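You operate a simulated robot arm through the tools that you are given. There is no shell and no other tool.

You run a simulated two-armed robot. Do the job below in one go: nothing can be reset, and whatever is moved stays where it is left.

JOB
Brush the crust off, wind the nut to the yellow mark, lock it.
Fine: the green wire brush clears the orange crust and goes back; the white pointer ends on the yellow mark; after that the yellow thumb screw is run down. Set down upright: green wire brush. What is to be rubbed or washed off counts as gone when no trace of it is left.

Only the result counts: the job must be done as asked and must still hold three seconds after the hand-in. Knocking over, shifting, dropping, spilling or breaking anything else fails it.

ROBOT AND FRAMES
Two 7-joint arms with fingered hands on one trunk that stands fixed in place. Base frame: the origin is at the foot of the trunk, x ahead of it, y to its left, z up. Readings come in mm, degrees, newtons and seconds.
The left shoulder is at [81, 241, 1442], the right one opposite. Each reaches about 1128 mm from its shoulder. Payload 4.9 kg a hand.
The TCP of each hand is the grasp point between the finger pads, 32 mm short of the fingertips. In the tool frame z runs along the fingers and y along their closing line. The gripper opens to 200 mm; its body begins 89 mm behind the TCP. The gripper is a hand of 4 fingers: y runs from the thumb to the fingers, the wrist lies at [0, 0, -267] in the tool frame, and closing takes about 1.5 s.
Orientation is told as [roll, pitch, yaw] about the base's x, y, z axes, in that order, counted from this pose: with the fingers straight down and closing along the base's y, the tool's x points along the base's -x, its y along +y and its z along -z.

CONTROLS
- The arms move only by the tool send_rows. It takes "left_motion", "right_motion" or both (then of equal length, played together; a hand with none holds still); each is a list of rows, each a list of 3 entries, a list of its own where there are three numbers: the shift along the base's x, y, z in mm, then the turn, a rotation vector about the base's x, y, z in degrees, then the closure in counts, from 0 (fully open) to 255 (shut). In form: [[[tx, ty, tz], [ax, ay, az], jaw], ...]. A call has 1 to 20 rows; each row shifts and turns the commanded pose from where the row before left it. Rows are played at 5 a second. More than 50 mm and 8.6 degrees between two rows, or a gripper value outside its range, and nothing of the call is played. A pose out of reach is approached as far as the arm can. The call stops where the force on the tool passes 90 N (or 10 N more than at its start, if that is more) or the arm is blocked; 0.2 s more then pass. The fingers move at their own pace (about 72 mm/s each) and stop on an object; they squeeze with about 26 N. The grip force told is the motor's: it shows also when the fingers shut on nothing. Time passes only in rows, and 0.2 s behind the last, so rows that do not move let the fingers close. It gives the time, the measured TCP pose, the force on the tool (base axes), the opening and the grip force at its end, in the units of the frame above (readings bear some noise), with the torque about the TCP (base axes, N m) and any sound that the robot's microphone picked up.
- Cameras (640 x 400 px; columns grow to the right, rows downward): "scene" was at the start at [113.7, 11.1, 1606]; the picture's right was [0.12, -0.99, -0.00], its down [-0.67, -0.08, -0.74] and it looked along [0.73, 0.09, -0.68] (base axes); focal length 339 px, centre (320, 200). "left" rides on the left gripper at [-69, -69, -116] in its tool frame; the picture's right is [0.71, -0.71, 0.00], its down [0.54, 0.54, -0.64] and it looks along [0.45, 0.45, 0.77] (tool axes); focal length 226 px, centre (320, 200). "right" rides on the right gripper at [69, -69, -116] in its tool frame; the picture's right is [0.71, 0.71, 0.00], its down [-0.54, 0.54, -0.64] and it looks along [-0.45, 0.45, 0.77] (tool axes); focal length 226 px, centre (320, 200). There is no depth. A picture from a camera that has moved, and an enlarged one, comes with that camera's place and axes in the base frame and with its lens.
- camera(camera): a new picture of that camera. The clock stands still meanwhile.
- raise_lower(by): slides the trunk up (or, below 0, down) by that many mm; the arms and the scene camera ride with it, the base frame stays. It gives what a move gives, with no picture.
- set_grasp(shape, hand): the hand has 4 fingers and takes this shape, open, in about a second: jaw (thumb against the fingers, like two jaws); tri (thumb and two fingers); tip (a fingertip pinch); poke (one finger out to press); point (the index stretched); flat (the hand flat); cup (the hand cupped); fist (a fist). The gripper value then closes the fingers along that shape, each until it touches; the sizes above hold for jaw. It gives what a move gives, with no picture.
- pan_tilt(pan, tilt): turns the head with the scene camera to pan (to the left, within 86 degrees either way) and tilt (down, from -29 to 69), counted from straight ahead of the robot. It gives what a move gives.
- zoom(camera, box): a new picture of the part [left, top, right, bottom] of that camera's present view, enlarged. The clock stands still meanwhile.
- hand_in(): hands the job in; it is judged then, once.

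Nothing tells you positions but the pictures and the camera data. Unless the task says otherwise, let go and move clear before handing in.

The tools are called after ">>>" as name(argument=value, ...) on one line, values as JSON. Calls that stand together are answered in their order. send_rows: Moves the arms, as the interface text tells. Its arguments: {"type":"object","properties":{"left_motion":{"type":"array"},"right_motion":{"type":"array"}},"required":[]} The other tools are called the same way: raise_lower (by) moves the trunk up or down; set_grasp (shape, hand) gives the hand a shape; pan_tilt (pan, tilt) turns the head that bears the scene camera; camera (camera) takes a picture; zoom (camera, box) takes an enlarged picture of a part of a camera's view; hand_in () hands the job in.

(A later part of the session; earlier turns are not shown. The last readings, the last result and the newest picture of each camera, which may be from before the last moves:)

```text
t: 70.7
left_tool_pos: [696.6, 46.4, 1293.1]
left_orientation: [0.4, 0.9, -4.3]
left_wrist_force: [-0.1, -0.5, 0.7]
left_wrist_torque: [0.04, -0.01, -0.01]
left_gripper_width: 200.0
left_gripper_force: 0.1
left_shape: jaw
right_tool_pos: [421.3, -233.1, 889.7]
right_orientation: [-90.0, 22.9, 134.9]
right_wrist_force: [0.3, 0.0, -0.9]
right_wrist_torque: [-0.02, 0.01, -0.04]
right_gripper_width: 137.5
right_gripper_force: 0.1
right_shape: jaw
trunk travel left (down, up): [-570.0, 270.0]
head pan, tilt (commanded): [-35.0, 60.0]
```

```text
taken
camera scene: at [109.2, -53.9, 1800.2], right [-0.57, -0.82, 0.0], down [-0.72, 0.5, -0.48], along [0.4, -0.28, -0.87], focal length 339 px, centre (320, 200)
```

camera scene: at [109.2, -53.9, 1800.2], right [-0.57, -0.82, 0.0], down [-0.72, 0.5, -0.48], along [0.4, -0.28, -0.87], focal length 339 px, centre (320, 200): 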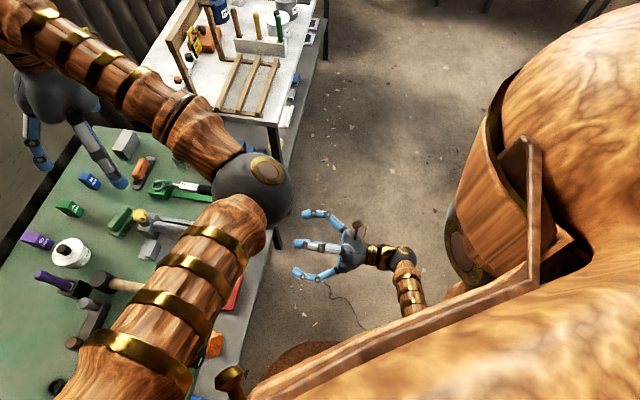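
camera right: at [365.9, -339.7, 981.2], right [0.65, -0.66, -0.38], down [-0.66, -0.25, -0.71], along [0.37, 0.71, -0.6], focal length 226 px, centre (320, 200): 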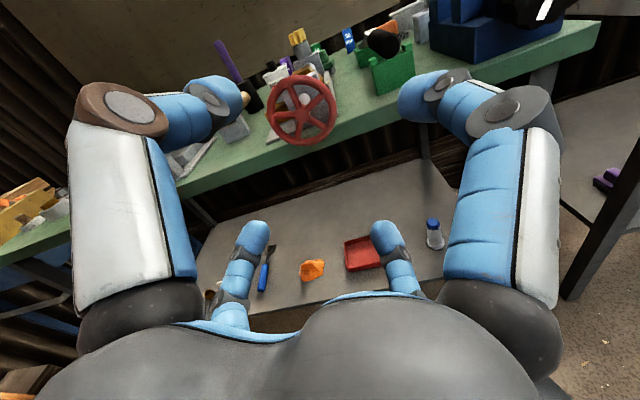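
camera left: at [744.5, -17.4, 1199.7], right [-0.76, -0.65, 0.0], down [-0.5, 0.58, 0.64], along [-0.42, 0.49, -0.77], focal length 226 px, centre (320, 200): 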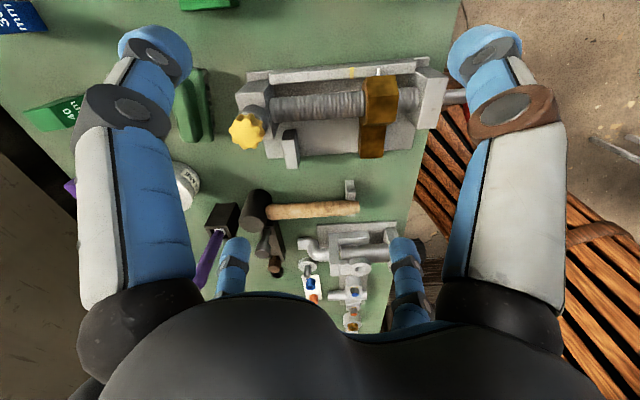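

The trunk swayed again, so the right elbow is still tucked in against the body. I'll back off and find out where that elbow is.

>>> send_rows(right_motion=[[[15.5, -15.5, 4.4], [0, 0, 0], 80], [[20, -20, 4.4], [0, 0, 0], 80], [[30, -30, 4.4], [0, 0, 0], 80], [[30, -30, 4.4], [0, 0, 0], 80], [[0, 0, 0], [0, 0, 0], 80]])

>>> pan_tilt(pan=-60, tilt=65)

>>> camera(camera="scene")

>>> camera(camera="left")

```text
t: 71.9
left_tool_pos: [677.5, 59.4, 1304.6]
left_orientation: [-0.1, -0.1, -4.4]
left_wrist_force: [-1.0, -0.1, -0.1]
left_wrist_torque: [-0.03, -0.01, 0.01]
left_gripper_width: 199.9
left_gripper_force: 0.1
left_shape: jaw
right_tool_pos: [496.3, -315.1, 912.8]
right_orientation: [-89.8, 23.2, 135.0]
right_wrist_force: [-1.1, 0.7, 1.2]
right_wrist_torque: [-0.01, 0.03, -0.02]
right_gripper_width: 137.5
right_gripper_force: 0.1
right_shape: jaw
trunk travel left (down, up): [-570.0, 270.0]
head pan, tilt (commanded): [-35.0, 60.0]
```

```text
t: 72.8
left_tool_pos: [680.8, 57.2, 1303.3]
left_orientation: [0.0, 0.1, -4.4]
left_wrist_force: [1.3, 0.4, 0.7]
left_wrist_torque: [-0.03, 0.01, 0.01]
left_gripper_width: 199.8
left_gripper_force: 0.0
left_shape: jaw
right_tool_pos: [499.3, -316.3, 912.5]
right_orientation: [-90.0, 23.1, 135.0]
right_wrist_force: [1.8, -1.1, 0.4]
right_wrist_torque: [-0.01, 0.01, 0.02]
right_gripper_width: 137.2
right_gripper_force: 0.0
right_shape: jaw
trunk travel left (down, up): [-570.0, 270.0]
head pan, tilt (commanded): [-60.0, 65.0]
```

```text
taken
camera scene: at [62.2, -52.6, 1797.2], right [-0.87, -0.5, 0.0], down [-0.45, 0.78, -0.42], along [0.21, -0.37, -0.91], focal length 339 px, centre (320, 200)
```

scene: 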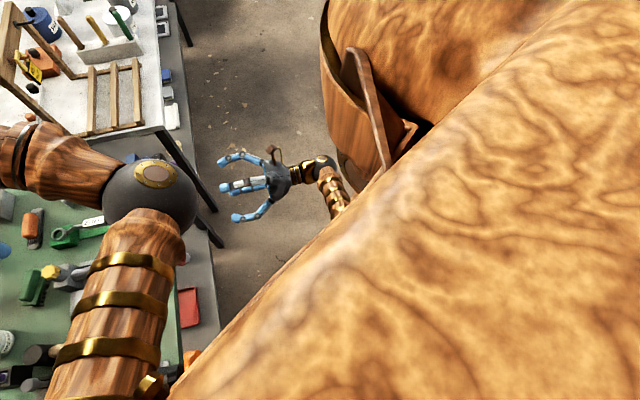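

```text
taken
camera left: at [745.2, -18.0, 1419.3], right [-0.76, -0.65, 0.0], down [-0.5, 0.58, 0.64], along [-0.42, 0.49, -0.77], focal length 226 px, centre (320, 200)
```

left: 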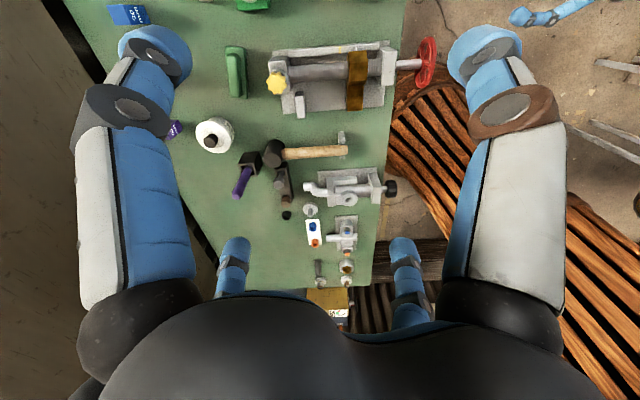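

The right elbow hangs straight down below the shoulder and meets the body when the hand moves inward. Raising the trunk another 45 mm makes the arm nearly straight at the wheel, which should bring the elbow forward and clear.

>>> raise_lower(by=45)

>>> send_rows(right_motion=[[[0, 0, -30], [0, 0, 0], 80], [[0, 0, -33], [0, 0, 0], 80], [[0, 0, 0], [0, 0, 0], 80]])

>>> send_rows(right_motion=[[[-15, 15, 0], [0, 0, 0], 80], [[-15, 15, 0], [0, 0, 0], 80], [[0, 0, 0], [0, 0, 0], 80]])

>>> camera(camera="scene")

```text
t: 73.7
left_tool_pos: [680.0, 58.6, 1348.3]
left_orientation: [0.0, -0.1, -4.3]
left_wrist_force: [-0.3, 0.2, 0.1]
left_wrist_torque: [0.0, 0.0, 0.02]
left_gripper_width: 199.8
left_gripper_force: 0.1
left_shape: jaw
right_tool_pos: [498.5, -317.1, 957.0]
right_orientation: [-89.9, 23.1, 135.1]
right_wrist_force: [0.4, -0.3, -1.3]
right_wrist_torque: [0.03, 0.01, 0.01]
right_gripper_width: 137.1
right_gripper_force: 0.1
right_shape: jaw
trunk travel left (down, up): [-615.0, 225.0]
head pan, tilt (commanded): [-60.0, 65.0]
```

```text
t: 74.5
left_tool_pos: [679.6, 58.3, 1348.1]
left_orientation: [0.0, -0.1, -4.3]
left_wrist_force: [-0.7, -0.3, 0.1]
left_wrist_torque: [-0.07, -0.01, 0.01]
left_gripper_width: 200.0
left_gripper_force: 0.0
left_shape: jaw
right_tool_pos: [498.7, -317.0, 895.0]
right_orientation: [-90.0, 23.2, 135.0]
right_wrist_force: [-0.2, -0.2, 0.1]
right_wrist_torque: [0.02, 0.01, 0.01]
right_gripper_width: 137.3
right_gripper_force: 0.2
right_shape: jaw
trunk travel left (down, up): [-615.0, 225.0]
head pan, tilt (commanded): [-60.0, 65.0]
```

```text
t: 75.3
left_tool_pos: [681.6, 58.3, 1348.1]
left_orientation: [0.0, 0.0, -4.2]
left_wrist_force: [0.5, -0.5, 0.1]
left_wrist_torque: [0.02, 0.08, -0.02]
left_gripper_width: 200.0
left_gripper_force: 0.1
left_shape: jaw
right_tool_pos: [469.4, -286.3, 894.0]
right_orientation: [-89.8, 23.2, 135.1]
right_wrist_force: [-0.2, 0.5, -0.2]
right_wrist_torque: [0.02, -0.01, -0.02]
right_gripper_width: 137.5
right_gripper_force: 0.1
right_shape: jaw
trunk travel left (down, up): [-615.0, 225.0]
head pan, tilt (commanded): [-60.0, 65.0]
```

```text
taken
camera scene: at [61.8, -52.2, 1842.3], right [-0.87, -0.5, 0.0], down [-0.45, 0.79, -0.42], along [0.21, -0.37, -0.91], focal length 339 px, centre (320, 200)
```

scene: 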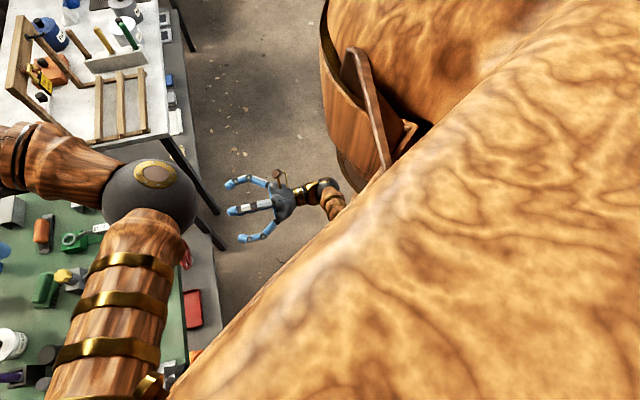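

No sway this time. I'll go forward along the axis direction first, staying short of the wheel, then sideways in steps while watching for sway.

>>> send_rows(right_motion=[[[25, 25, 0], [0, 0, 0], 80], [[25, 25, 0], [0, 0, 0], 80], [[24, 24, 0], [0, 0, 0], 80], [[-16, 16, 0], [0, 0, 0], 80], [[-16, 16, 0], [0, 0, 0], 80], [[0, 0, 0], [0, 0, 0], 80]])

>>> camera(camera="right")

```text
t: 76.7
left_tool_pos: [681.8, 56.2, 1348.7]
left_orientation: [0.0, 0.1, -4.2]
left_wrist_force: [0.3, 0.4, -0.3]
left_wrist_torque: [-0.01, 0.04, -0.01]
left_gripper_width: 199.8
left_gripper_force: 0.1
left_shape: jaw
right_tool_pos: [511.1, -180.3, 894.7]
right_orientation: [-89.8, 23.1, 135.0]
right_wrist_force: [-0.4, 0.2, 0.2]
right_wrist_torque: [0.03, -0.01, -0.01]
right_gripper_width: 137.5
right_gripper_force: 0.0
right_shape: jaw
trunk travel left (down, up): [-615.0, 225.0]
head pan, tilt (commanded): [-60.0, 65.0]
```

```text
taken
camera right: at [455.8, -287.2, 985.0], right [0.65, -0.66, -0.37], down [-0.66, -0.25, -0.71], along [0.37, 0.71, -0.6], focal length 226 px, centre (320, 200)
```

right: 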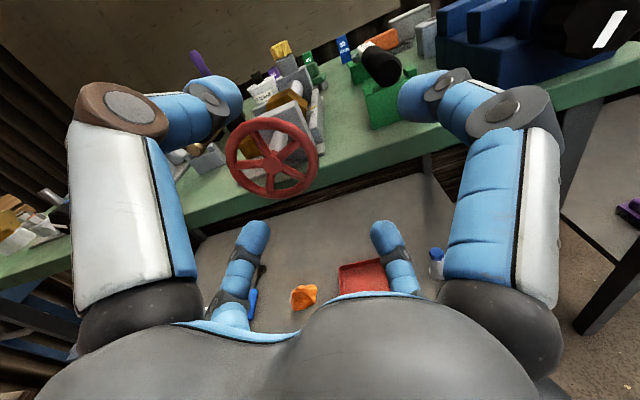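

Still no sway. I'll shift the last 49 mm sideways onto the axis and check that the hub comes to column 320 in the hand camera.

>>> send_rows(right_motion=[[[-11.7, 11.7, 0], [0, 0, 0], 80], [[-11.7, 11.7, 0], [0, 0, 0], 80], [[-11.6, 11.6, 0], [0, 0, 0], 80], [[0, 0, 0], [0, 0, 0], 80]])

>>> camera(camera="right")

>>> zoom(camera="right", box=[220, 60, 420, 240])

```text
t: 77.7
left_tool_pos: [679.1, 57.9, 1349.3]
left_orientation: [-0.1, 0.0, -4.4]
left_wrist_force: [0.6, -1.1, 0.3]
left_wrist_torque: [0.03, -0.01, 0.02]
left_gripper_width: 200.0
left_gripper_force: 0.1
left_shape: jaw
right_tool_pos: [475.1, -144.4, 894.3]
right_orientation: [-90.0, 23.0, 135.0]
right_wrist_force: [-0.1, 0.6, -0.1]
right_wrist_torque: [0.0, -0.03, 0.01]
right_gripper_width: 137.6
right_gripper_force: 0.0
right_shape: jaw
trunk travel left (down, up): [-615.0, 225.0]
head pan, tilt (commanded): [-60.0, 65.0]
```

```text
taken
camera right: at [419.0, -252.5, 985.1], right [0.65, -0.66, -0.37], down [-0.66, -0.25, -0.71], along [0.37, 0.71, -0.6], focal length 226 px, centre (320, 200)
```

right: 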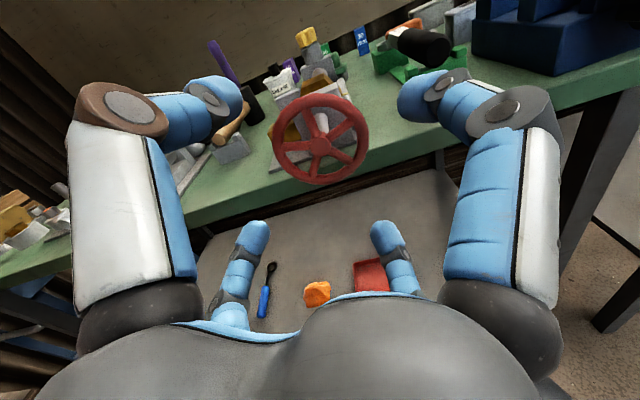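

```text
2.22 times, centred on (320, 150) of right
camera zoom: at [419.0, -252.5, 985.1], right [0.65, -0.66, -0.37], down [-0.66, -0.25, -0.71], along [0.37, 0.71, -0.6], focal length 502 px, centre (320, 311)
```

zoom: 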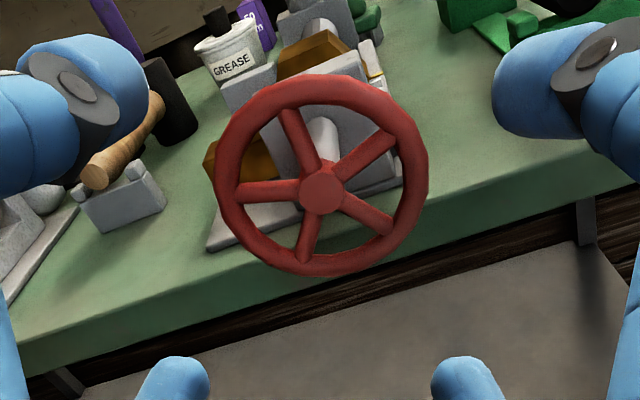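

The hub projects exactly where the tool axis should meet it, so alignment is excellent. I'll move forward 54 mm so the fingertips surround the rim.

>>> send_rows(right_motion=[[[13, 13, 0], [0, 0, 0], 80], [[13, 13, 0], [0, 0, 0], 80], [[12.3, 12.3, 0], [0, 0, 0], 80], [[0, 0, 0], [0, 0, 0], 80]])

>>> camera(camera="right")

>>> zoom(camera="left", box=[330, 20, 560, 140])

```text
t: 78.7
left_tool_pos: [680.1, 57.4, 1348.7]
left_orientation: [0.0, -0.1, -4.3]
left_wrist_force: [1.0, -0.1, -0.4]
left_wrist_torque: [-0.01, 0.02, -0.04]
left_gripper_width: 199.9
left_gripper_force: 0.0
left_shape: jaw
right_tool_pos: [515.9, -108.4, 894.2]
right_orientation: [-89.9, 23.2, 135.0]
right_wrist_force: [-0.2, -0.2, 0.1]
right_wrist_torque: [0.0, 0.0, -0.01]
right_gripper_width: 137.3
right_gripper_force: 0.1
right_shape: jaw
trunk travel left (down, up): [-615.0, 225.0]
head pan, tilt (commanded): [-60.0, 65.0]
```

```text
taken
camera right: at [458.4, -214.6, 985.3], right [0.66, -0.66, -0.37], down [-0.66, -0.25, -0.71], along [0.37, 0.71, -0.6], focal length 226 px, centre (320, 200)
```

right: 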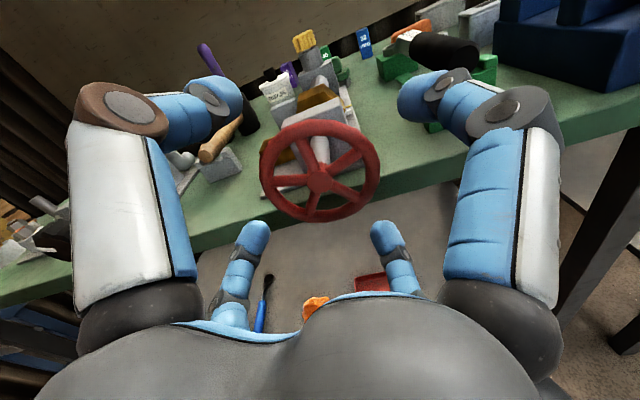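

```text
2.78 times, centred on (445, 80) of left
camera zoom: at [744.4, -17.4, 1464.8], right [-0.76, -0.65, 0.0], down [-0.5, 0.58, 0.64], along [-0.42, 0.49, -0.77], focal length 629 px, centre (-28, 534)
```

zoom: 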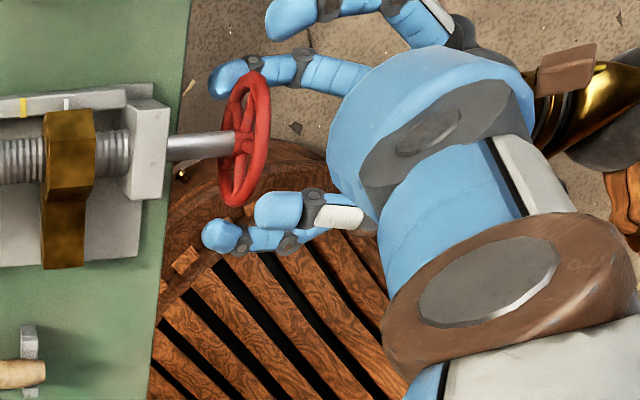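

The fingertips now surround the rim, a little past it. I'll close on the rim.

>>> send_rows(right_motion=[[[0, 0, 0], [0, 0, 0], 120], [[0, 0, 0], [0, 0, 0], 160], [[0, 0, 0], [0, 0, 0], 255], [[0, 0, 0], [0, 0, 0], 255], [[0, 0, 0], [0, 0, 0], 255]])

>>> zoom(camera="right", box=[200, 60, 440, 300])

>>> zoom(camera="left", box=[330, 20, 560, 140])

```text
t: 79.9
left_tool_pos: [680.8, 57.6, 1347.4]
left_orientation: [0.1, 0.0, -4.4]
left_wrist_force: [0.9, 0.0, 0.1]
left_wrist_torque: [0.0, 0.01, 0.01]
left_gripper_width: 199.6
left_gripper_force: 0.0
left_shape: jaw
right_tool_pos: [513.8, -107.2, 894.1]
right_orientation: [-90.0, 23.1, 135.0]
right_wrist_force: [3.0, 1.7, 0.4]
right_wrist_torque: [0.04, -0.01, 0.02]
right_gripper_width: 82.4
right_gripper_force: 25.8
right_shape: jaw
trunk travel left (down, up): [-615.0, 225.0]
head pan, tilt (commanded): [-60.0, 65.0]
```

```text
1.67 times, centred on (320, 180) of right
camera zoom: at [458.5, -214.4, 985.3], right [0.66, -0.66, -0.37], down [-0.66, -0.25, -0.71], along [0.37, 0.71, -0.6], focal length 377 px, centre (320, 233)
```

zoom: 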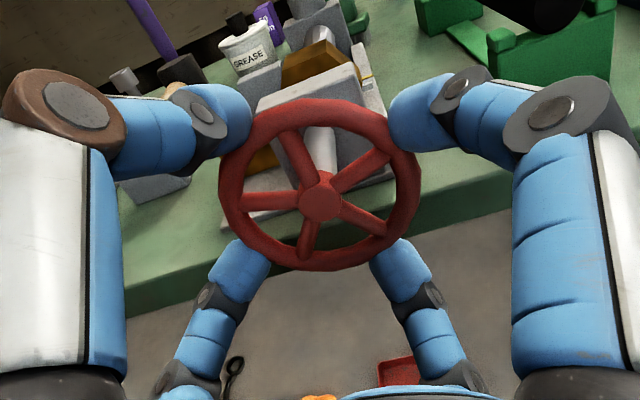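

```text
2.78 times, centred on (445, 80) of left
camera zoom: at [744.8, -17.0, 1464.6], right [-0.76, -0.65, 0.0], down [-0.5, 0.58, 0.64], along [-0.42, 0.49, -0.77], focal length 629 px, centre (-28, 534)
```

zoom: 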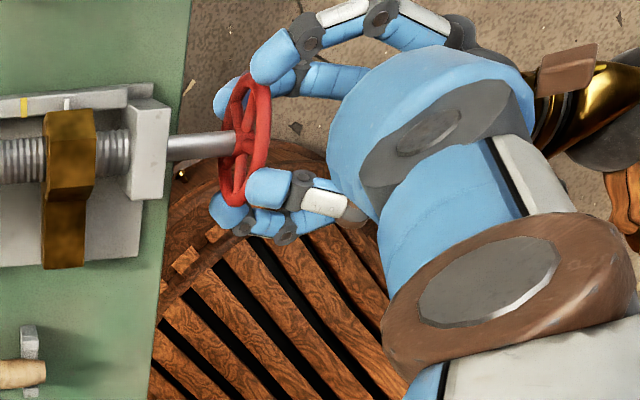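

All four fingers hold the rim. I'll take a baseline of pointer and mark, then make a 42° counter-clockwise test turn and compare.

>>> zoom(camera="left", box=[320, 30, 380, 68])

>>> send_rows(right_motion=[[[0, 0, 0], [-5.9, -5.9, 0], 255], [[0, 0, 0], [-5.9, -5.9, 0], 255], [[0, 0, 0], [-5.9, -5.9, 0], 255], [[0, 0, 0], [-5.9, -5.9, 0], 255], [[0, 0, 0], [-5.9, -5.9, 0], 255], [[0, 0, 0], [0, 0, 0], 255]])

>>> zoom(camera="left", box=[320, 30, 380, 68])

>>> zoom(camera="right", box=[200, 60, 440, 300])

```text
10.53 times, centred on (350, 49) of left
camera zoom: at [744.8, -17.0, 1464.6], right [-0.76, -0.65, 0.0], down [-0.5, 0.58, 0.64], along [-0.42, 0.49, -0.77], focal length 2380 px, centre (4, 1790)
```

zoom: 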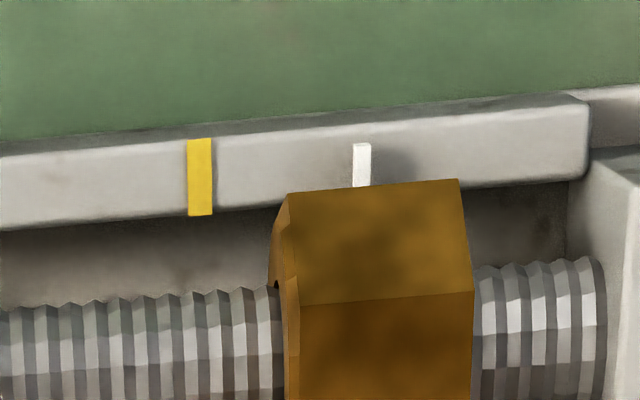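

```text
t: 81.3
left_tool_pos: [680.2, 57.6, 1348.8]
left_orientation: [0.0, 0.0, -4.3]
left_wrist_force: [0.4, 0.9, 0.6]
left_wrist_torque: [0.03, 0.01, -0.01]
left_gripper_width: 199.9
left_gripper_force: 0.1
left_shape: jaw
right_tool_pos: [515.5, -109.2, 894.3]
right_orientation: [-89.9, 65.1, 135.0]
right_wrist_force: [4.6, 0.8, 2.6]
right_wrist_torque: [0.11, -0.05, 0.02]
right_gripper_width: 81.9
right_gripper_force: 26.7
right_shape: jaw
trunk travel left (down, up): [-615.0, 225.0]
head pan, tilt (commanded): [-60.0, 65.0]
```

```text
10.53 times, centred on (350, 49) of left
camera zoom: at [744.8, -17.3, 1464.6], right [-0.76, -0.65, 0.0], down [-0.5, 0.58, 0.64], along [-0.42, 0.49, -0.77], focal length 2380 px, centre (4, 1790)
```

zoom: 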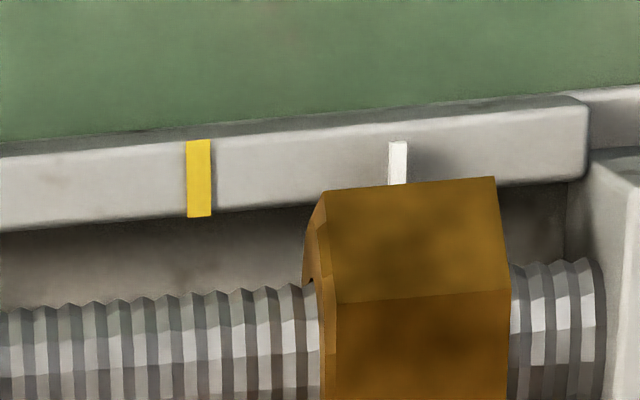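

```text
1.67 times, centred on (320, 180) of right
camera zoom: at [409.4, -165.3, 986.2], right [0.66, -0.67, 0.34], down [-0.27, -0.64, -0.72], along [0.7, 0.38, -0.61], focal length 377 px, centre (320, 233)
```

zoom: 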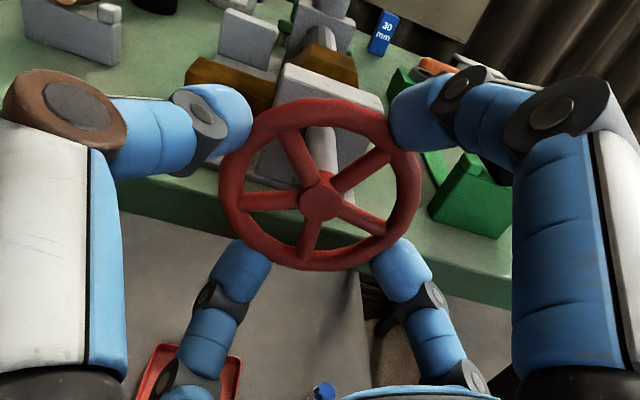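

The wheel turned without slipping, but counter-clockwise moves the nut away from the mark, about 7 mm for 42°. I need roughly 225° clockwise from here, so I'll release, roll the open hand back, and re-grip to get the full sweep.

>>> send_rows(right_motion=[[[0, 0, 0], [0, 0, 0], 150], [[0, 0, 0], [0, 0, 0], 110], [[0, 0, 0], [0, 0, 0], 80], [[0, 0, 0], [0, 0, 0], 80], [[0, 0, 0], [0, 0, 0], 80]])

>>> zoom(camera="left", box=[320, 30, 380, 68])

>>> zoom(camera="right", box=[200, 60, 440, 300])

```text
t: 82.5
left_tool_pos: [680.8, 58.4, 1349.2]
left_orientation: [0.0, 0.1, -4.3]
left_wrist_force: [0.0, 0.3, 0.7]
left_wrist_torque: [0.0, -0.02, 0.01]
left_gripper_width: 199.7
left_gripper_force: 0.0
left_shape: jaw
right_tool_pos: [515.0, -107.9, 894.1]
right_orientation: [-89.9, 64.9, 135.0]
right_wrist_force: [-0.7, 0.3, -0.1]
right_wrist_torque: [-0.01, -0.01, 0.02]
right_gripper_width: 136.9
right_gripper_force: 0.0
right_shape: jaw
trunk travel left (down, up): [-615.0, 225.0]
head pan, tilt (commanded): [-60.0, 65.0]
```

```text
10.53 times, centred on (350, 49) of left
camera zoom: at [744.4, -17.4, 1464.8], right [-0.76, -0.65, 0.0], down [-0.5, 0.58, 0.64], along [-0.42, 0.49, -0.77], focal length 2380 px, centre (4, 1790)
```

zoom: 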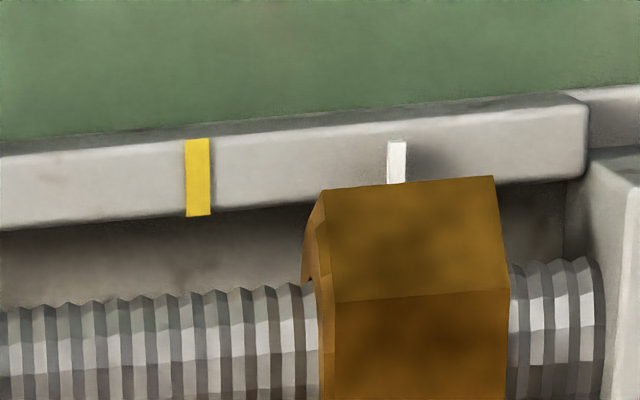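

```text
1.67 times, centred on (320, 180) of right
camera zoom: at [409.1, -165.4, 986.3], right [0.66, -0.67, 0.34], down [-0.27, -0.64, -0.72], along [0.7, 0.39, -0.61], focal length 377 px, centre (320, 233)
```

zoom: 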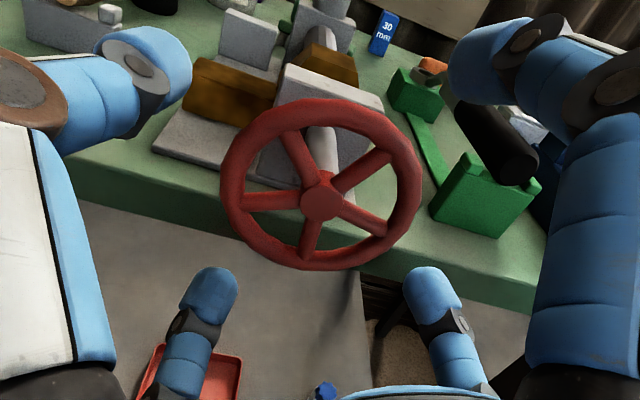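

The wheel stayed put on release. I'll roll the open hand back by about 195° around the wheel.

>>> send_rows(right_motion=[[[0, 0, 0], [-5.9, -5.9, 0], 80], [[0, 0, 0], [-5.9, -5.9, 0], 80], [[0, 0, 0], [-5.9, -5.9, 0], 80], [[0, 0, 0], [-5.9, -5.9, 0], 80], [[0, 0, 0], [-5.9, -5.9, 0], 80], [[0, 0, 0], [-5.9, -5.9, 0], 80], [[0, 0, 0], [-5.9, -5.9, 0], 80], [[0, 0, 0], [-5.9, -5.9, 0], 80], [[0, 0, 0], [-5.9, -5.9, 0], 80], [[0, 0, 0], [-5.9, -5.9, 0], 80], [[0, 0, 0], [-5.9, -5.9, 0], 80], [[0, 0, 0], [-5.9, -5.9, 0], 80]])

>>> send_rows(right_motion=[[[0, 0, 0], [-5.9, -5.9, 0], 80], [[0, 0, 0], [-5.9, -5.9, 0], 80], [[0, 0, 0], [-5.9, -5.9, 0], 80], [[0, 0, 0], [-5.9, -5.9, 0], 80], [[0, 0, 0], [-5.9, -5.9, 0], 80], [[0, 0, 0], [-5.9, -5.9, 0], 80], [[0, 0, 0], [-5.9, -5.9, 0], 80], [[0, 0, 0], [-5.9, -5.9, 0], 80], [[0, 0, 0], [-5.9, -5.9, 0], 80], [[0, 0, 0], [-5.9, -5.9, 0], 80], [[0, 0, 0], [-5.9, -5.9, 0], 80], [[0, 0, 0], [0, 0, 0], 80]])

>>> zoom(camera="left", box=[330, 20, 560, 140])

>>> camera(camera="right")

```text
t: 85.1
left_tool_pos: [680.6, 58.4, 1347.9]
left_orientation: [0.0, 0.1, -4.3]
left_wrist_force: [0.0, 0.2, 0.6]
left_wrist_torque: [0.01, -0.02, -0.06]
left_gripper_width: 199.9
left_gripper_force: 0.1
left_shape: jaw
right_tool_pos: [514.5, -108.0, 894.6]
right_orientation: [90.1, 14.8, -45.0]
right_wrist_force: [0.3, 0.2, 0.3]
right_wrist_torque: [0.02, -0.01, 0.0]
right_gripper_width: 136.5
right_gripper_force: 0.1
right_shape: jaw
trunk travel left (down, up): [-615.0, 225.0]
head pan, tilt (commanded): [-60.0, 65.0]
```

```text
t: 87.7
left_tool_pos: [680.0, 57.1, 1347.9]
left_orientation: [0.0, 0.0, -4.2]
left_wrist_force: [0.3, 0.4, 0.6]
left_wrist_torque: [0.01, 0.02, 0.01]
left_gripper_width: 200.0
left_gripper_force: 0.0
left_shape: jaw
right_tool_pos: [533.0, -106.0, 907.9]
right_orientation: [90.2, -49.0, -45.0]
right_wrist_force: [-0.8, 0.1, -0.2]
right_wrist_torque: [-0.02, 0.02, -0.01]
right_gripper_width: 136.9
right_gripper_force: 0.0
right_shape: jaw
right hand out of reach, approached as far as the arm can: row 8, 9, 10, 11
trunk travel left (down, up): [-615.0, 225.0]
head pan, tilt (commanded): [-60.0, 65.0]
```

```text
2.78 times, centred on (445, 80) of left
camera zoom: at [744.6, -17.3, 1464.7], right [-0.76, -0.65, 0.0], down [-0.5, 0.58, 0.64], along [-0.42, 0.49, -0.77], focal length 629 px, centre (-28, 534)
```

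zoom: 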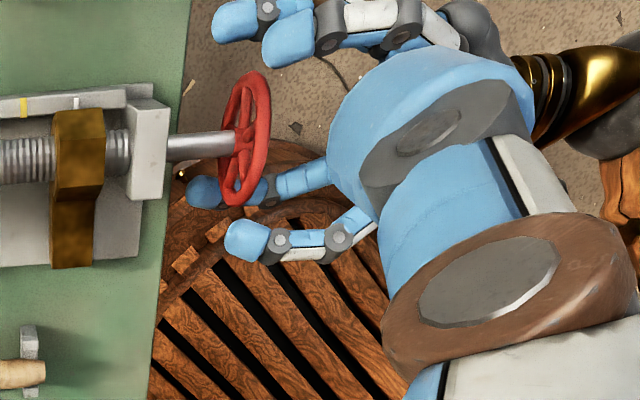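

```text
taken
camera right: at [455.8, -191.0, 810.8], right [-0.71, 0.7, -0.07], down [-0.49, -0.42, 0.76], along [0.51, 0.57, 0.64], focal length 226 px, centre (320, 200)
```

right: 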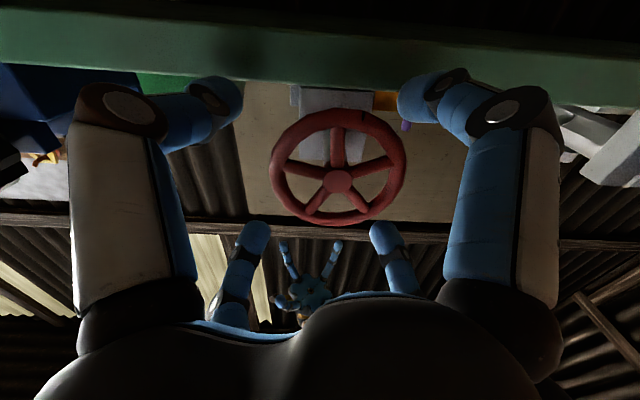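

The roll ran into the arm's limit near φ≈45°, so the hand was displaced slightly without touching the wheel. I'll roll back a few rows and check that it returns onto the axis.

>>> send_rows(right_motion=[[[0, 0, 0], [5.9, 5.9, 0], 80], [[0, 0, 0], [5.9, 5.9, 0], 80], [[0, 0, 0], [5.9, 5.9, 0], 80], [[0, 0, 0], [5.9, 5.9, 0], 80], [[0, 0, 0], [5.9, 5.9, 0], 80], [[0, 0, 0], [0, 0, 0], 80]])

>>> camera(camera="right")

```text
t: 89.1
left_tool_pos: [680.8, 57.7, 1347.6]
left_orientation: [0.0, -0.1, -4.3]
left_wrist_force: [-0.6, -0.3, -0.4]
left_wrist_torque: [0.05, 0.01, -0.03]
left_gripper_width: 199.9
left_gripper_force: 0.0
left_shape: jaw
right_tool_pos: [532.7, -104.8, 908.1]
right_orientation: [90.1, -7.1, -45.1]
right_wrist_force: [0.2, 0.1, 0.8]
right_wrist_torque: [0.0, -0.01, -0.01]
right_gripper_width: 136.7
right_gripper_force: 0.0
right_shape: jaw
trunk travel left (down, up): [-615.0, 225.0]
head pan, tilt (commanded): [-60.0, 65.0]
```

```text
taken
camera right: at [408.6, -143.8, 830.9], right [-0.56, 0.56, 0.61], down [-0.12, -0.79, 0.6], along [0.82, 0.26, 0.51], focal length 226 px, centre (320, 200)
```

right: 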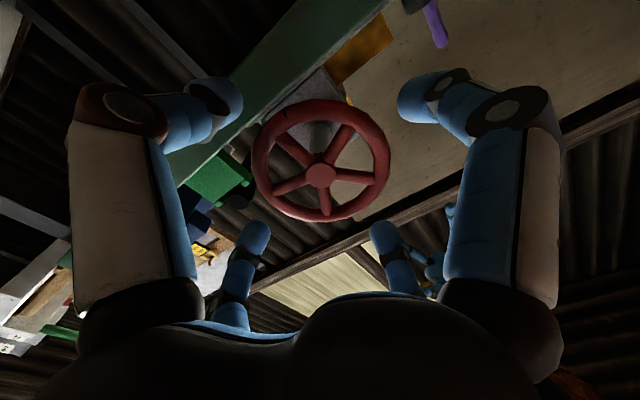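

The hand now sits about 17 mm off-axis at φ≈83°. I'll recentre it on the wheel axis and verify.

>>> send_rows(right_motion=[[[-9, -2, -7], [0, 0, 0], 80], [[-8.7, -1.5, -6.8], [0, 0, 0], 80], [[0, 0, 0], [0, 0, 0], 80]])

>>> zoom(camera="right", box=[200, 60, 440, 300])

```text
t: 89.9
left_tool_pos: [680.1, 58.1, 1348.5]
left_orientation: [0.0, 0.0, -4.3]
left_wrist_force: [-1.1, -0.2, 0.5]
left_wrist_torque: [0.0, 0.01, -0.02]
left_gripper_width: 200.0
left_gripper_force: 0.0
left_shape: jaw
right_tool_pos: [515.1, -108.6, 894.5]
right_orientation: [90.2, -7.2, -45.0]
right_wrist_force: [0.2, 0.4, 1.1]
right_wrist_torque: [0.02, -0.02, 0.01]
right_gripper_width: 136.5
right_gripper_force: 0.0
right_shape: jaw
trunk travel left (down, up): [-615.0, 225.0]
head pan, tilt (commanded): [-60.0, 65.0]
```

```text
1.67 times, centred on (320, 180) of right
camera zoom: at [390.8, -147.9, 817.0], right [-0.56, 0.56, 0.61], down [-0.12, -0.79, 0.6], along [0.82, 0.26, 0.51], focal length 377 px, centre (320, 233)
```

zoom: 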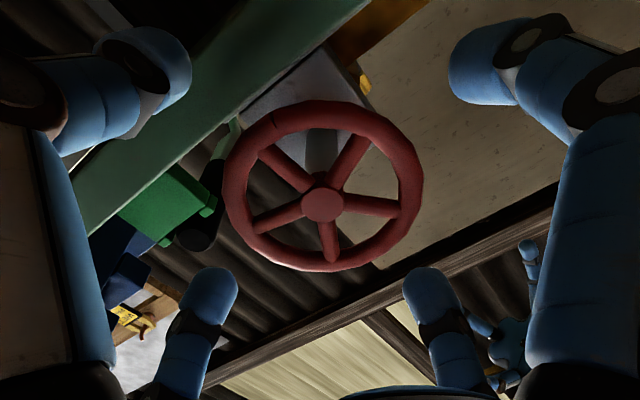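

Centred again. I'll close on the rim and turn clockwise about 160°, then check the pointer.

>>> send_rows(right_motion=[[[0, 0, 0], [0, 0, 0], 120], [[0, 0, 0], [0, 0, 0], 160], [[0, 0, 0], [0, 0, 0], 255], [[0, 0, 0], [0, 0, 0], 255], [[0, 0, 0], [0, 0, 0], 255]])

>>> send_rows(right_motion=[[[0, 0, 0], [5.9, 5.9, 0], 255], [[0, 0, 0], [5.9, 5.9, 0], 255], [[0, 0, 0], [5.9, 5.9, 0], 255], [[0, 0, 0], [5.9, 5.9, 0], 255], [[0, 0, 0], [5.9, 5.9, 0], 255], [[0, 0, 0], [5.9, 5.9, 0], 255], [[0, 0, 0], [5.9, 5.9, 0], 255], [[0, 0, 0], [5.9, 5.9, 0], 255], [[0, 0, 0], [5.9, 5.9, 0], 255], [[0, 0, 0], [5.9, 5.9, 0], 255], [[0, 0, 0], [0, 0, 0], 255]])

>>> zoom(camera="left", box=[320, 30, 380, 68])

```text
t: 91.1
left_tool_pos: [680.5, 57.3, 1348.3]
left_orientation: [-0.1, 0.1, -4.4]
left_wrist_force: [0.1, -0.3, 0.0]
left_wrist_torque: [-0.01, 0.0, -0.01]
left_gripper_width: 199.9
left_gripper_force: 0.0
left_shape: jaw
right_tool_pos: [514.4, -109.2, 894.2]
right_orientation: [90.1, -7.2, -45.0]
right_wrist_force: [1.5, 1.7, -0.1]
right_wrist_torque: [-0.02, 0.04, 0.0]
right_gripper_width: 81.2
right_gripper_force: 25.5
right_shape: jaw
trunk travel left (down, up): [-615.0, 225.0]
head pan, tilt (commanded): [-60.0, 65.0]
```

```text
t: 93.5
left_tool_pos: [680.1, 59.2, 1348.6]
left_orientation: [0.0, 0.0, -4.3]
left_wrist_force: [0.1, 0.5, -0.2]
left_wrist_torque: [0.02, 0.01, 0.01]
left_gripper_width: 199.9
left_gripper_force: 0.1
left_shape: jaw
right_tool_pos: [513.6, -108.5, 894.4]
right_orientation: [90.2, 76.4, -44.9]
right_wrist_force: [-5.7, 4.6, -2.4]
right_wrist_torque: [-0.04, -0.01, 0.34]
right_gripper_width: 81.5
right_gripper_force: 26.4
right_shape: jaw
trunk travel left (down, up): [-615.0, 225.0]
head pan, tilt (commanded): [-60.0, 65.0]
```

```text
10.53 times, centred on (350, 49) of left
camera zoom: at [743.8, -16.8, 1465.1], right [-0.76, -0.65, 0.0], down [-0.5, 0.58, 0.64], along [-0.42, 0.49, -0.77], focal length 2380 px, centre (4, 1790)
```

zoom: 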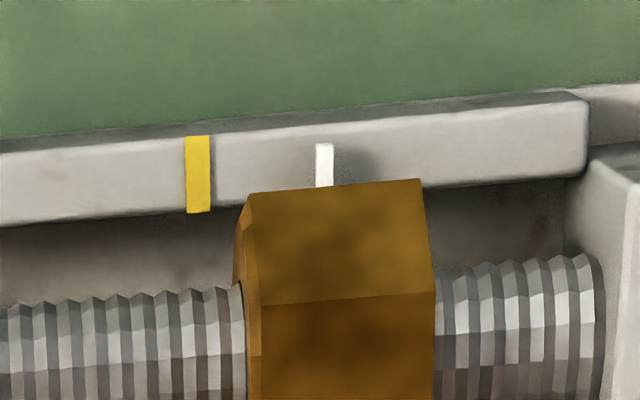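

83° moved the pointer 73 of the 199 px, so about 144° remain. I'll continue another 80° in this grip.

>>> send_rows(right_motion=[[[0, 0, 0], [5.9, 5.9, 0], 255], [[0, 0, 0], [5.9, 5.9, 0], 255], [[0, 0, 0], [5.9, 5.9, 0], 255], [[0, 0, 0], [5.9, 5.9, 0], 255], [[0, 0, 0], [5.9, 5.9, 0], 255], [[0, 0, 0], [5.9, 5.9, 0], 255], [[0, 0, 0], [5.9, 5.9, 0], 255], [[0, 0, 0], [5.9, 5.9, 0], 255], [[0, 0, 0], [5.9, 5.9, 0], 255], [[0, 0, 0], [2.8, 2.8, 0], 255], [[0, 0, 0], [0, 0, 0], 255]])

>>> zoom(camera="left", box=[320, 30, 380, 68])

```text
t: 95.9
left_tool_pos: [679.3, 59.4, 1349.2]
left_orientation: [0.0, 0.0, -4.2]
left_wrist_force: [-0.5, 0.1, -0.5]
left_wrist_torque: [0.0, -0.01, -0.01]
left_gripper_width: 199.7
left_gripper_force: 0.1
left_shape: jaw
right_tool_pos: [513.8, -108.0, 895.3]
right_orientation: [-89.9, 24.7, 135.0]
right_wrist_force: [-6.5, 6.8, 4.5]
right_wrist_torque: [0.14, -0.2, 0.27]
right_gripper_width: 81.2
right_gripper_force: 26.1
right_shape: jaw
trunk travel left (down, up): [-615.0, 225.0]
head pan, tilt (commanded): [-60.0, 65.0]
```

```text
10.53 times, centred on (350, 49) of left
camera zoom: at [743.3, -16.3, 1465.5], right [-0.76, -0.65, 0.0], down [-0.5, 0.58, 0.64], along [-0.42, 0.49, -0.77], focal length 2380 px, centre (4, 1790)
```

zoom: 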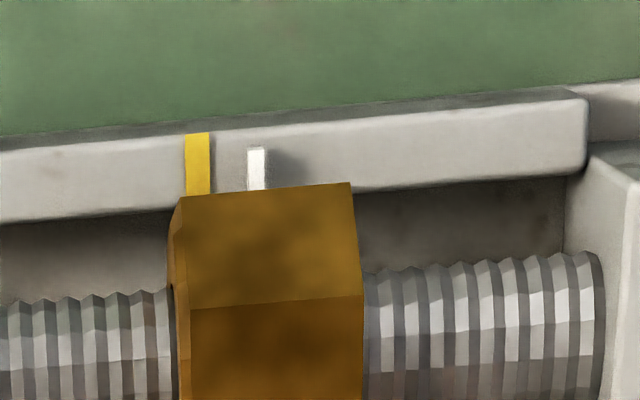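

About 60 px (roughly 70°) remain. I'll release, roll back 84°, and grip again for the last part.

>>> send_rows(right_motion=[[[0, 0, 0], [0, 0, 0], 150], [[0, 0, 0], [0, 0, 0], 110], [[0, 0, 0], [0, 0, 0], 80], [[0, 0, 0], [0, 0, 0], 80], [[0, 0, 0], [0, 0, 0], 80], [[0, 0, 0], [-5.9, -5.9, 0], 80], [[0, 0, 0], [-5.9, -5.9, 0], 80], [[0, 0, 0], [-5.9, -5.9, 0], 80], [[0, 0, 0], [-5.9, -5.9, 0], 80], [[0, 0, 0], [-5.9, -5.9, 0], 80], [[0, 0, 0], [-5.9, -5.9, 0], 80], [[0, 0, 0], [-5.9, -5.9, 0], 80], [[0, 0, 0], [-5.9, -5.9, 0], 80], [[0, 0, 0], [-5.9, -5.9, 0], 80], [[0, 0, 0], [-5.9, -5.9, 0], 80], [[0, 0, 0], [0, 0, 0], 80]])

>>> zoom(camera="left", box=[320, 30, 380, 68])

>>> zoom(camera="right", box=[200, 60, 440, 300])

```text
t: 99.3
left_tool_pos: [680.4, 57.2, 1347.3]
left_orientation: [0.0, 0.0, -4.3]
left_wrist_force: [-0.5, -0.4, 0.6]
left_wrist_torque: [-0.02, 0.05, -0.01]
left_gripper_width: 200.2
left_gripper_force: 0.1
left_shape: jaw
right_tool_pos: [514.5, -109.3, 894.5]
right_orientation: [90.2, 71.7, -45.1]
right_wrist_force: [0.2, -0.3, 0.1]
right_wrist_torque: [0.01, -0.02, -0.02]
right_gripper_width: 136.5
right_gripper_force: 0.0
right_shape: jaw
trunk travel left (down, up): [-615.0, 225.0]
head pan, tilt (commanded): [-60.0, 65.0]
```

```text
10.53 times, centred on (350, 49) of left
camera zoom: at [744.5, -17.4, 1464.8], right [-0.76, -0.65, 0.0], down [-0.5, 0.58, 0.64], along [-0.42, 0.49, -0.77], focal length 2380 px, centre (4, 1790)
```

zoom: 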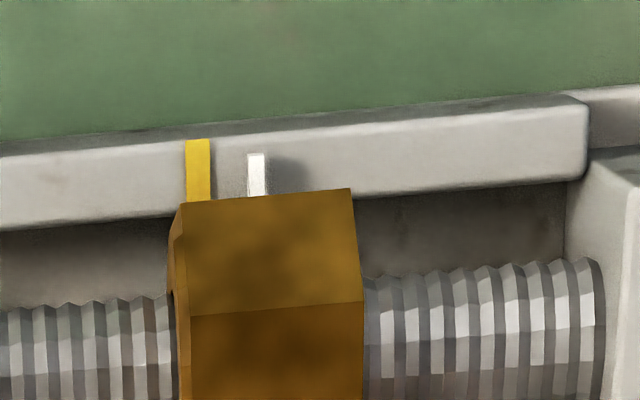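

```text
1.67 times, centred on (320, 180) of right
camera zoom: at [371.4, -128.1, 938.1], right [0.32, -0.32, 0.89], down [0.03, -0.94, -0.35], along [0.95, 0.13, -0.29], focal length 377 px, centre (320, 233)
```

zoom: 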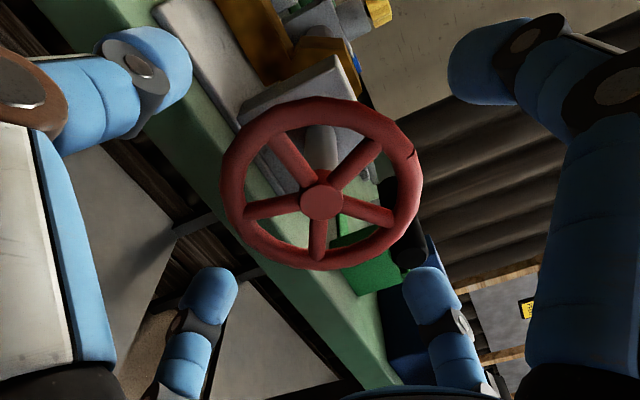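

The pointer is holding its place. I'll grip again and turn about 60°, then fine-tune.

>>> send_rows(right_motion=[[[0, 0, 0], [0, 0, 0], 120], [[0, 0, 0], [0, 0, 0], 160], [[0, 0, 0], [0, 0, 0], 255], [[0, 0, 0], [0, 0, 0], 255], [[0, 0, 0], [0, 0, 0], 255], [[0, 0, 0], [5.9, 5.9, 0], 255], [[0, 0, 0], [5.9, 5.9, 0], 255], [[0, 0, 0], [5.9, 5.9, 0], 255], [[0, 0, 0], [5.9, 5.9, 0], 255], [[0, 0, 0], [5.9, 5.9, 0], 255], [[0, 0, 0], [5.9, 5.9, 0], 255], [[0, 0, 0], [5.9, 5.9, 0], 255], [[0, 0, 0], [0, 0, 0], 255]])

>>> zoom(camera="left", box=[320, 30, 380, 68])

```text
t: 102.1
left_tool_pos: [679.6, 59.5, 1347.4]
left_orientation: [0.1, 0.0, -4.3]
left_wrist_force: [-0.1, 0.3, 0.3]
left_wrist_torque: [-0.01, -0.02, 0.04]
left_gripper_width: 200.0
left_gripper_force: 0.0
left_shape: jaw
right_tool_pos: [514.8, -108.0, 894.5]
right_orientation: [-89.8, 49.8, 135.0]
right_wrist_force: [-2.3, 5.8, 0.6]
right_wrist_torque: [0.03, -0.11, 0.23]
right_gripper_width: 82.1
right_gripper_force: 25.3
right_shape: jaw
trunk travel left (down, up): [-615.0, 225.0]
head pan, tilt (commanded): [-60.0, 65.0]
```

```text
10.53 times, centred on (350, 49) of left
camera zoom: at [744.1, -16.7, 1465.0], right [-0.76, -0.65, 0.0], down [-0.5, 0.58, 0.64], along [-0.42, 0.49, -0.77], focal length 2380 px, centre (4, 1790)
```

zoom: 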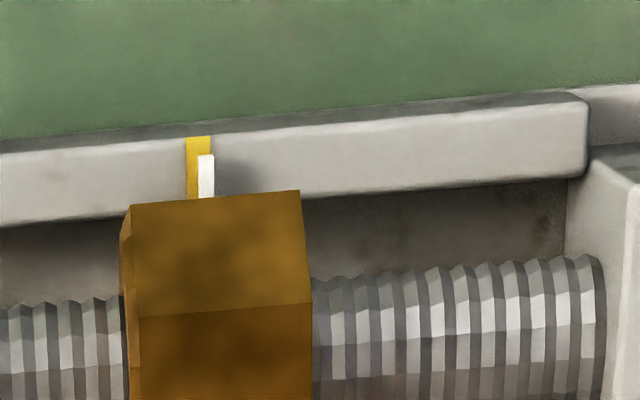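

The pointer is 8 px (about 1.5 mm) short of the mark's centre. One more turn of about 8° should centre it.

>>> send_rows(right_motion=[[[0, 0, 0], [5.8, 5.8, 0], 255], [[0, 0, 0], [0, 0, 0], 255], [[0, 0, 0], [0, 0, 0], 255]])

>>> zoom(camera="left", box=[325, 35, 355, 58])

```text
t: 102.9
left_tool_pos: [679.3, 59.2, 1348.9]
left_orientation: [-0.1, 0.0, -4.3]
left_wrist_force: [-0.5, -0.2, 0.8]
left_wrist_torque: [-0.03, -0.01, -0.01]
left_gripper_width: 200.0
left_gripper_force: 0.2
left_shape: jaw
right_tool_pos: [514.7, -109.0, 893.4]
right_orientation: [-89.8, 41.6, 135.0]
right_wrist_force: [-2.8, 6.5, -1.2]
right_wrist_torque: [0.02, -0.06, 0.22]
right_gripper_width: 81.8
right_gripper_force: 26.2
right_shape: jaw
trunk travel left (down, up): [-615.0, 225.0]
head pan, tilt (commanded): [-60.0, 65.0]
```

```text
16.00 times, centred on (340, 46) of left
camera zoom: at [744.1, -16.6, 1465.0], right [-0.76, -0.65, 0.0], down [-0.5, 0.58, 0.64], along [-0.42, 0.49, -0.77], focal length 3617 px, centre (0, 2656)
```

zoom: 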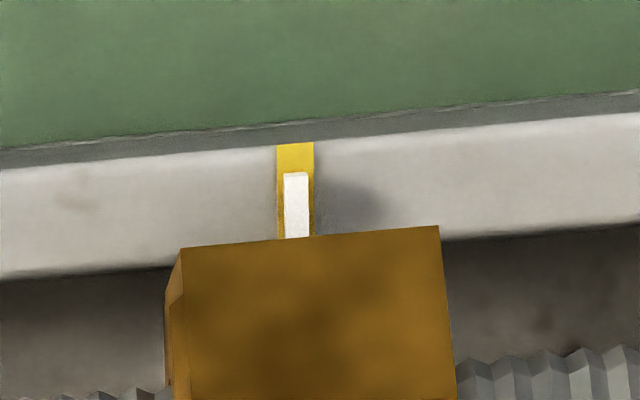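

The pointer is centred on the yellow mark to within a fraction of a millimetre. I'll release the rim and back straight off, then check it did not move.

>>> send_rows(right_motion=[[[0, 0, 0], [0, 0, 0], 150], [[0, 0, 0], [0, 0, 0], 110], [[0, 0, 0], [0, 0, 0], 80], [[0, 0, 0], [0, 0, 0], 80], [[0, 0, 0], [0, 0, 0], 80], [[-13, -13, 0], [0, 0, 0], 80], [[-15, -15, 0], [0, 0, 0], 80], [[-15, -15, 0], [0, 0, 0], 80], [[0, 0, 0], [0, 0, 0], 80]])

>>> zoom(camera="left", box=[325, 35, 355, 58])

>>> camera(camera="left")

```text
t: 104.9
left_tool_pos: [680.2, 58.3, 1349.4]
left_orientation: [0.0, 0.0, -4.3]
left_wrist_force: [0.9, -0.5, 0.0]
left_wrist_torque: [-0.03, -0.03, -0.01]
left_gripper_width: 199.8
left_gripper_force: 0.1
left_shape: jaw
right_tool_pos: [471.1, -152.0, 893.7]
right_orientation: [-90.0, 41.6, 135.1]
right_wrist_force: [0.1, 1.2, 0.6]
right_wrist_torque: [-0.04, 0.0, -0.01]
right_gripper_width: 136.6
right_gripper_force: 0.1
right_shape: jaw
trunk travel left (down, up): [-615.0, 225.0]
head pan, tilt (commanded): [-60.0, 65.0]
```

```text
16.00 times, centred on (340, 46) of left
camera zoom: at [744.6, -17.2, 1464.7], right [-0.76, -0.65, 0.0], down [-0.5, 0.58, 0.64], along [-0.42, 0.49, -0.77], focal length 3617 px, centre (0, 2656)
```

zoom: 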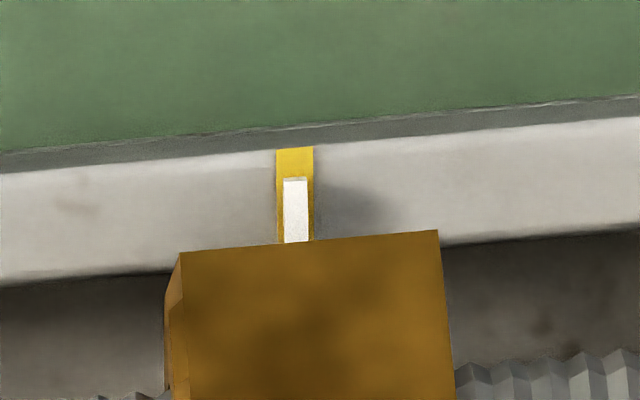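

```text
taken
camera left: at [744.6, -17.2, 1464.7], right [-0.76, -0.65, 0.0], down [-0.5, 0.58, 0.64], along [-0.42, 0.49, -0.77], focal length 226 px, centre (320, 200)
```

left: 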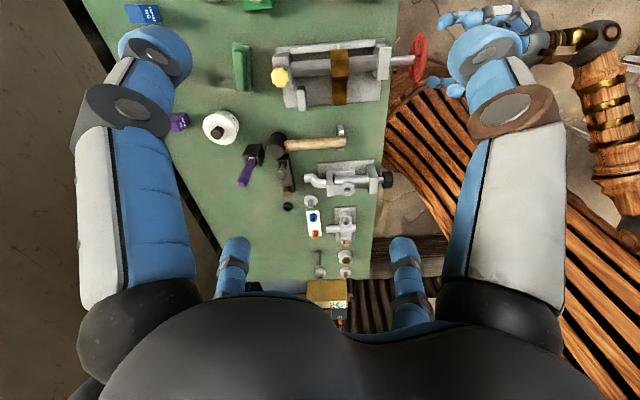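

The pointer stays on the mark. Now I'll take the right hand out of the way to the right and up, then lower the trunk so the left arm can work comfortably on the yellow thumb screw.

>>> send_rows(right_motion=[[[16, -16, 0], [0, 0, 0], 80], [[20, -20, 0], [0, 0, 0], 80], [[20, -20, 0], [0, 0, 0], 80], [[20, -20, 0], [0, 0, 0], 80], [[20, -20, 0], [0, 0, 0], 80], [[10, -20, 30], [0, 0, 0], 80], [[0, -10, 40], [0, 0, 0], 80], [[0, 0, 40], [0, 0, 0], 80], [[0, 0, 40], [0, 0, 0], 80], [[0, 0, 40], [0, 0, 0], 80], [[0, 0, 0], [0, 0, 0], 80]])

>>> camera(camera="scene")

```text
t: 107.3
left_tool_pos: [681.0, 57.8, 1347.9]
left_orientation: [0.1, 0.1, -4.4]
left_wrist_force: [0.5, 0.4, 0.3]
left_wrist_torque: [-0.01, -0.01, 0.0]
left_gripper_width: 199.7
left_gripper_force: 0.0
left_shape: jaw
right_tool_pos: [577.0, -278.5, 1084.4]
right_orientation: [-89.9, 41.5, 135.0]
right_wrist_force: [-0.8, 0.5, 0.3]
right_wrist_torque: [0.0, 0.02, -0.02]
right_gripper_width: 136.8
right_gripper_force: 0.2
right_shape: jaw
trunk travel left (down, up): [-615.0, 225.0]
head pan, tilt (commanded): [-60.0, 65.0]
```

```text
taken
camera scene: at [61.7, -52.1, 1842.3], right [-0.87, -0.5, 0.0], down [-0.45, 0.79, -0.42], along [0.21, -0.37, -0.91], focal length 339 px, centre (320, 200)
```

scene: 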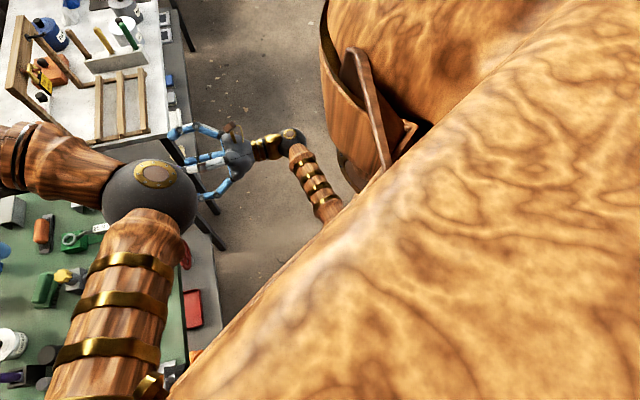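

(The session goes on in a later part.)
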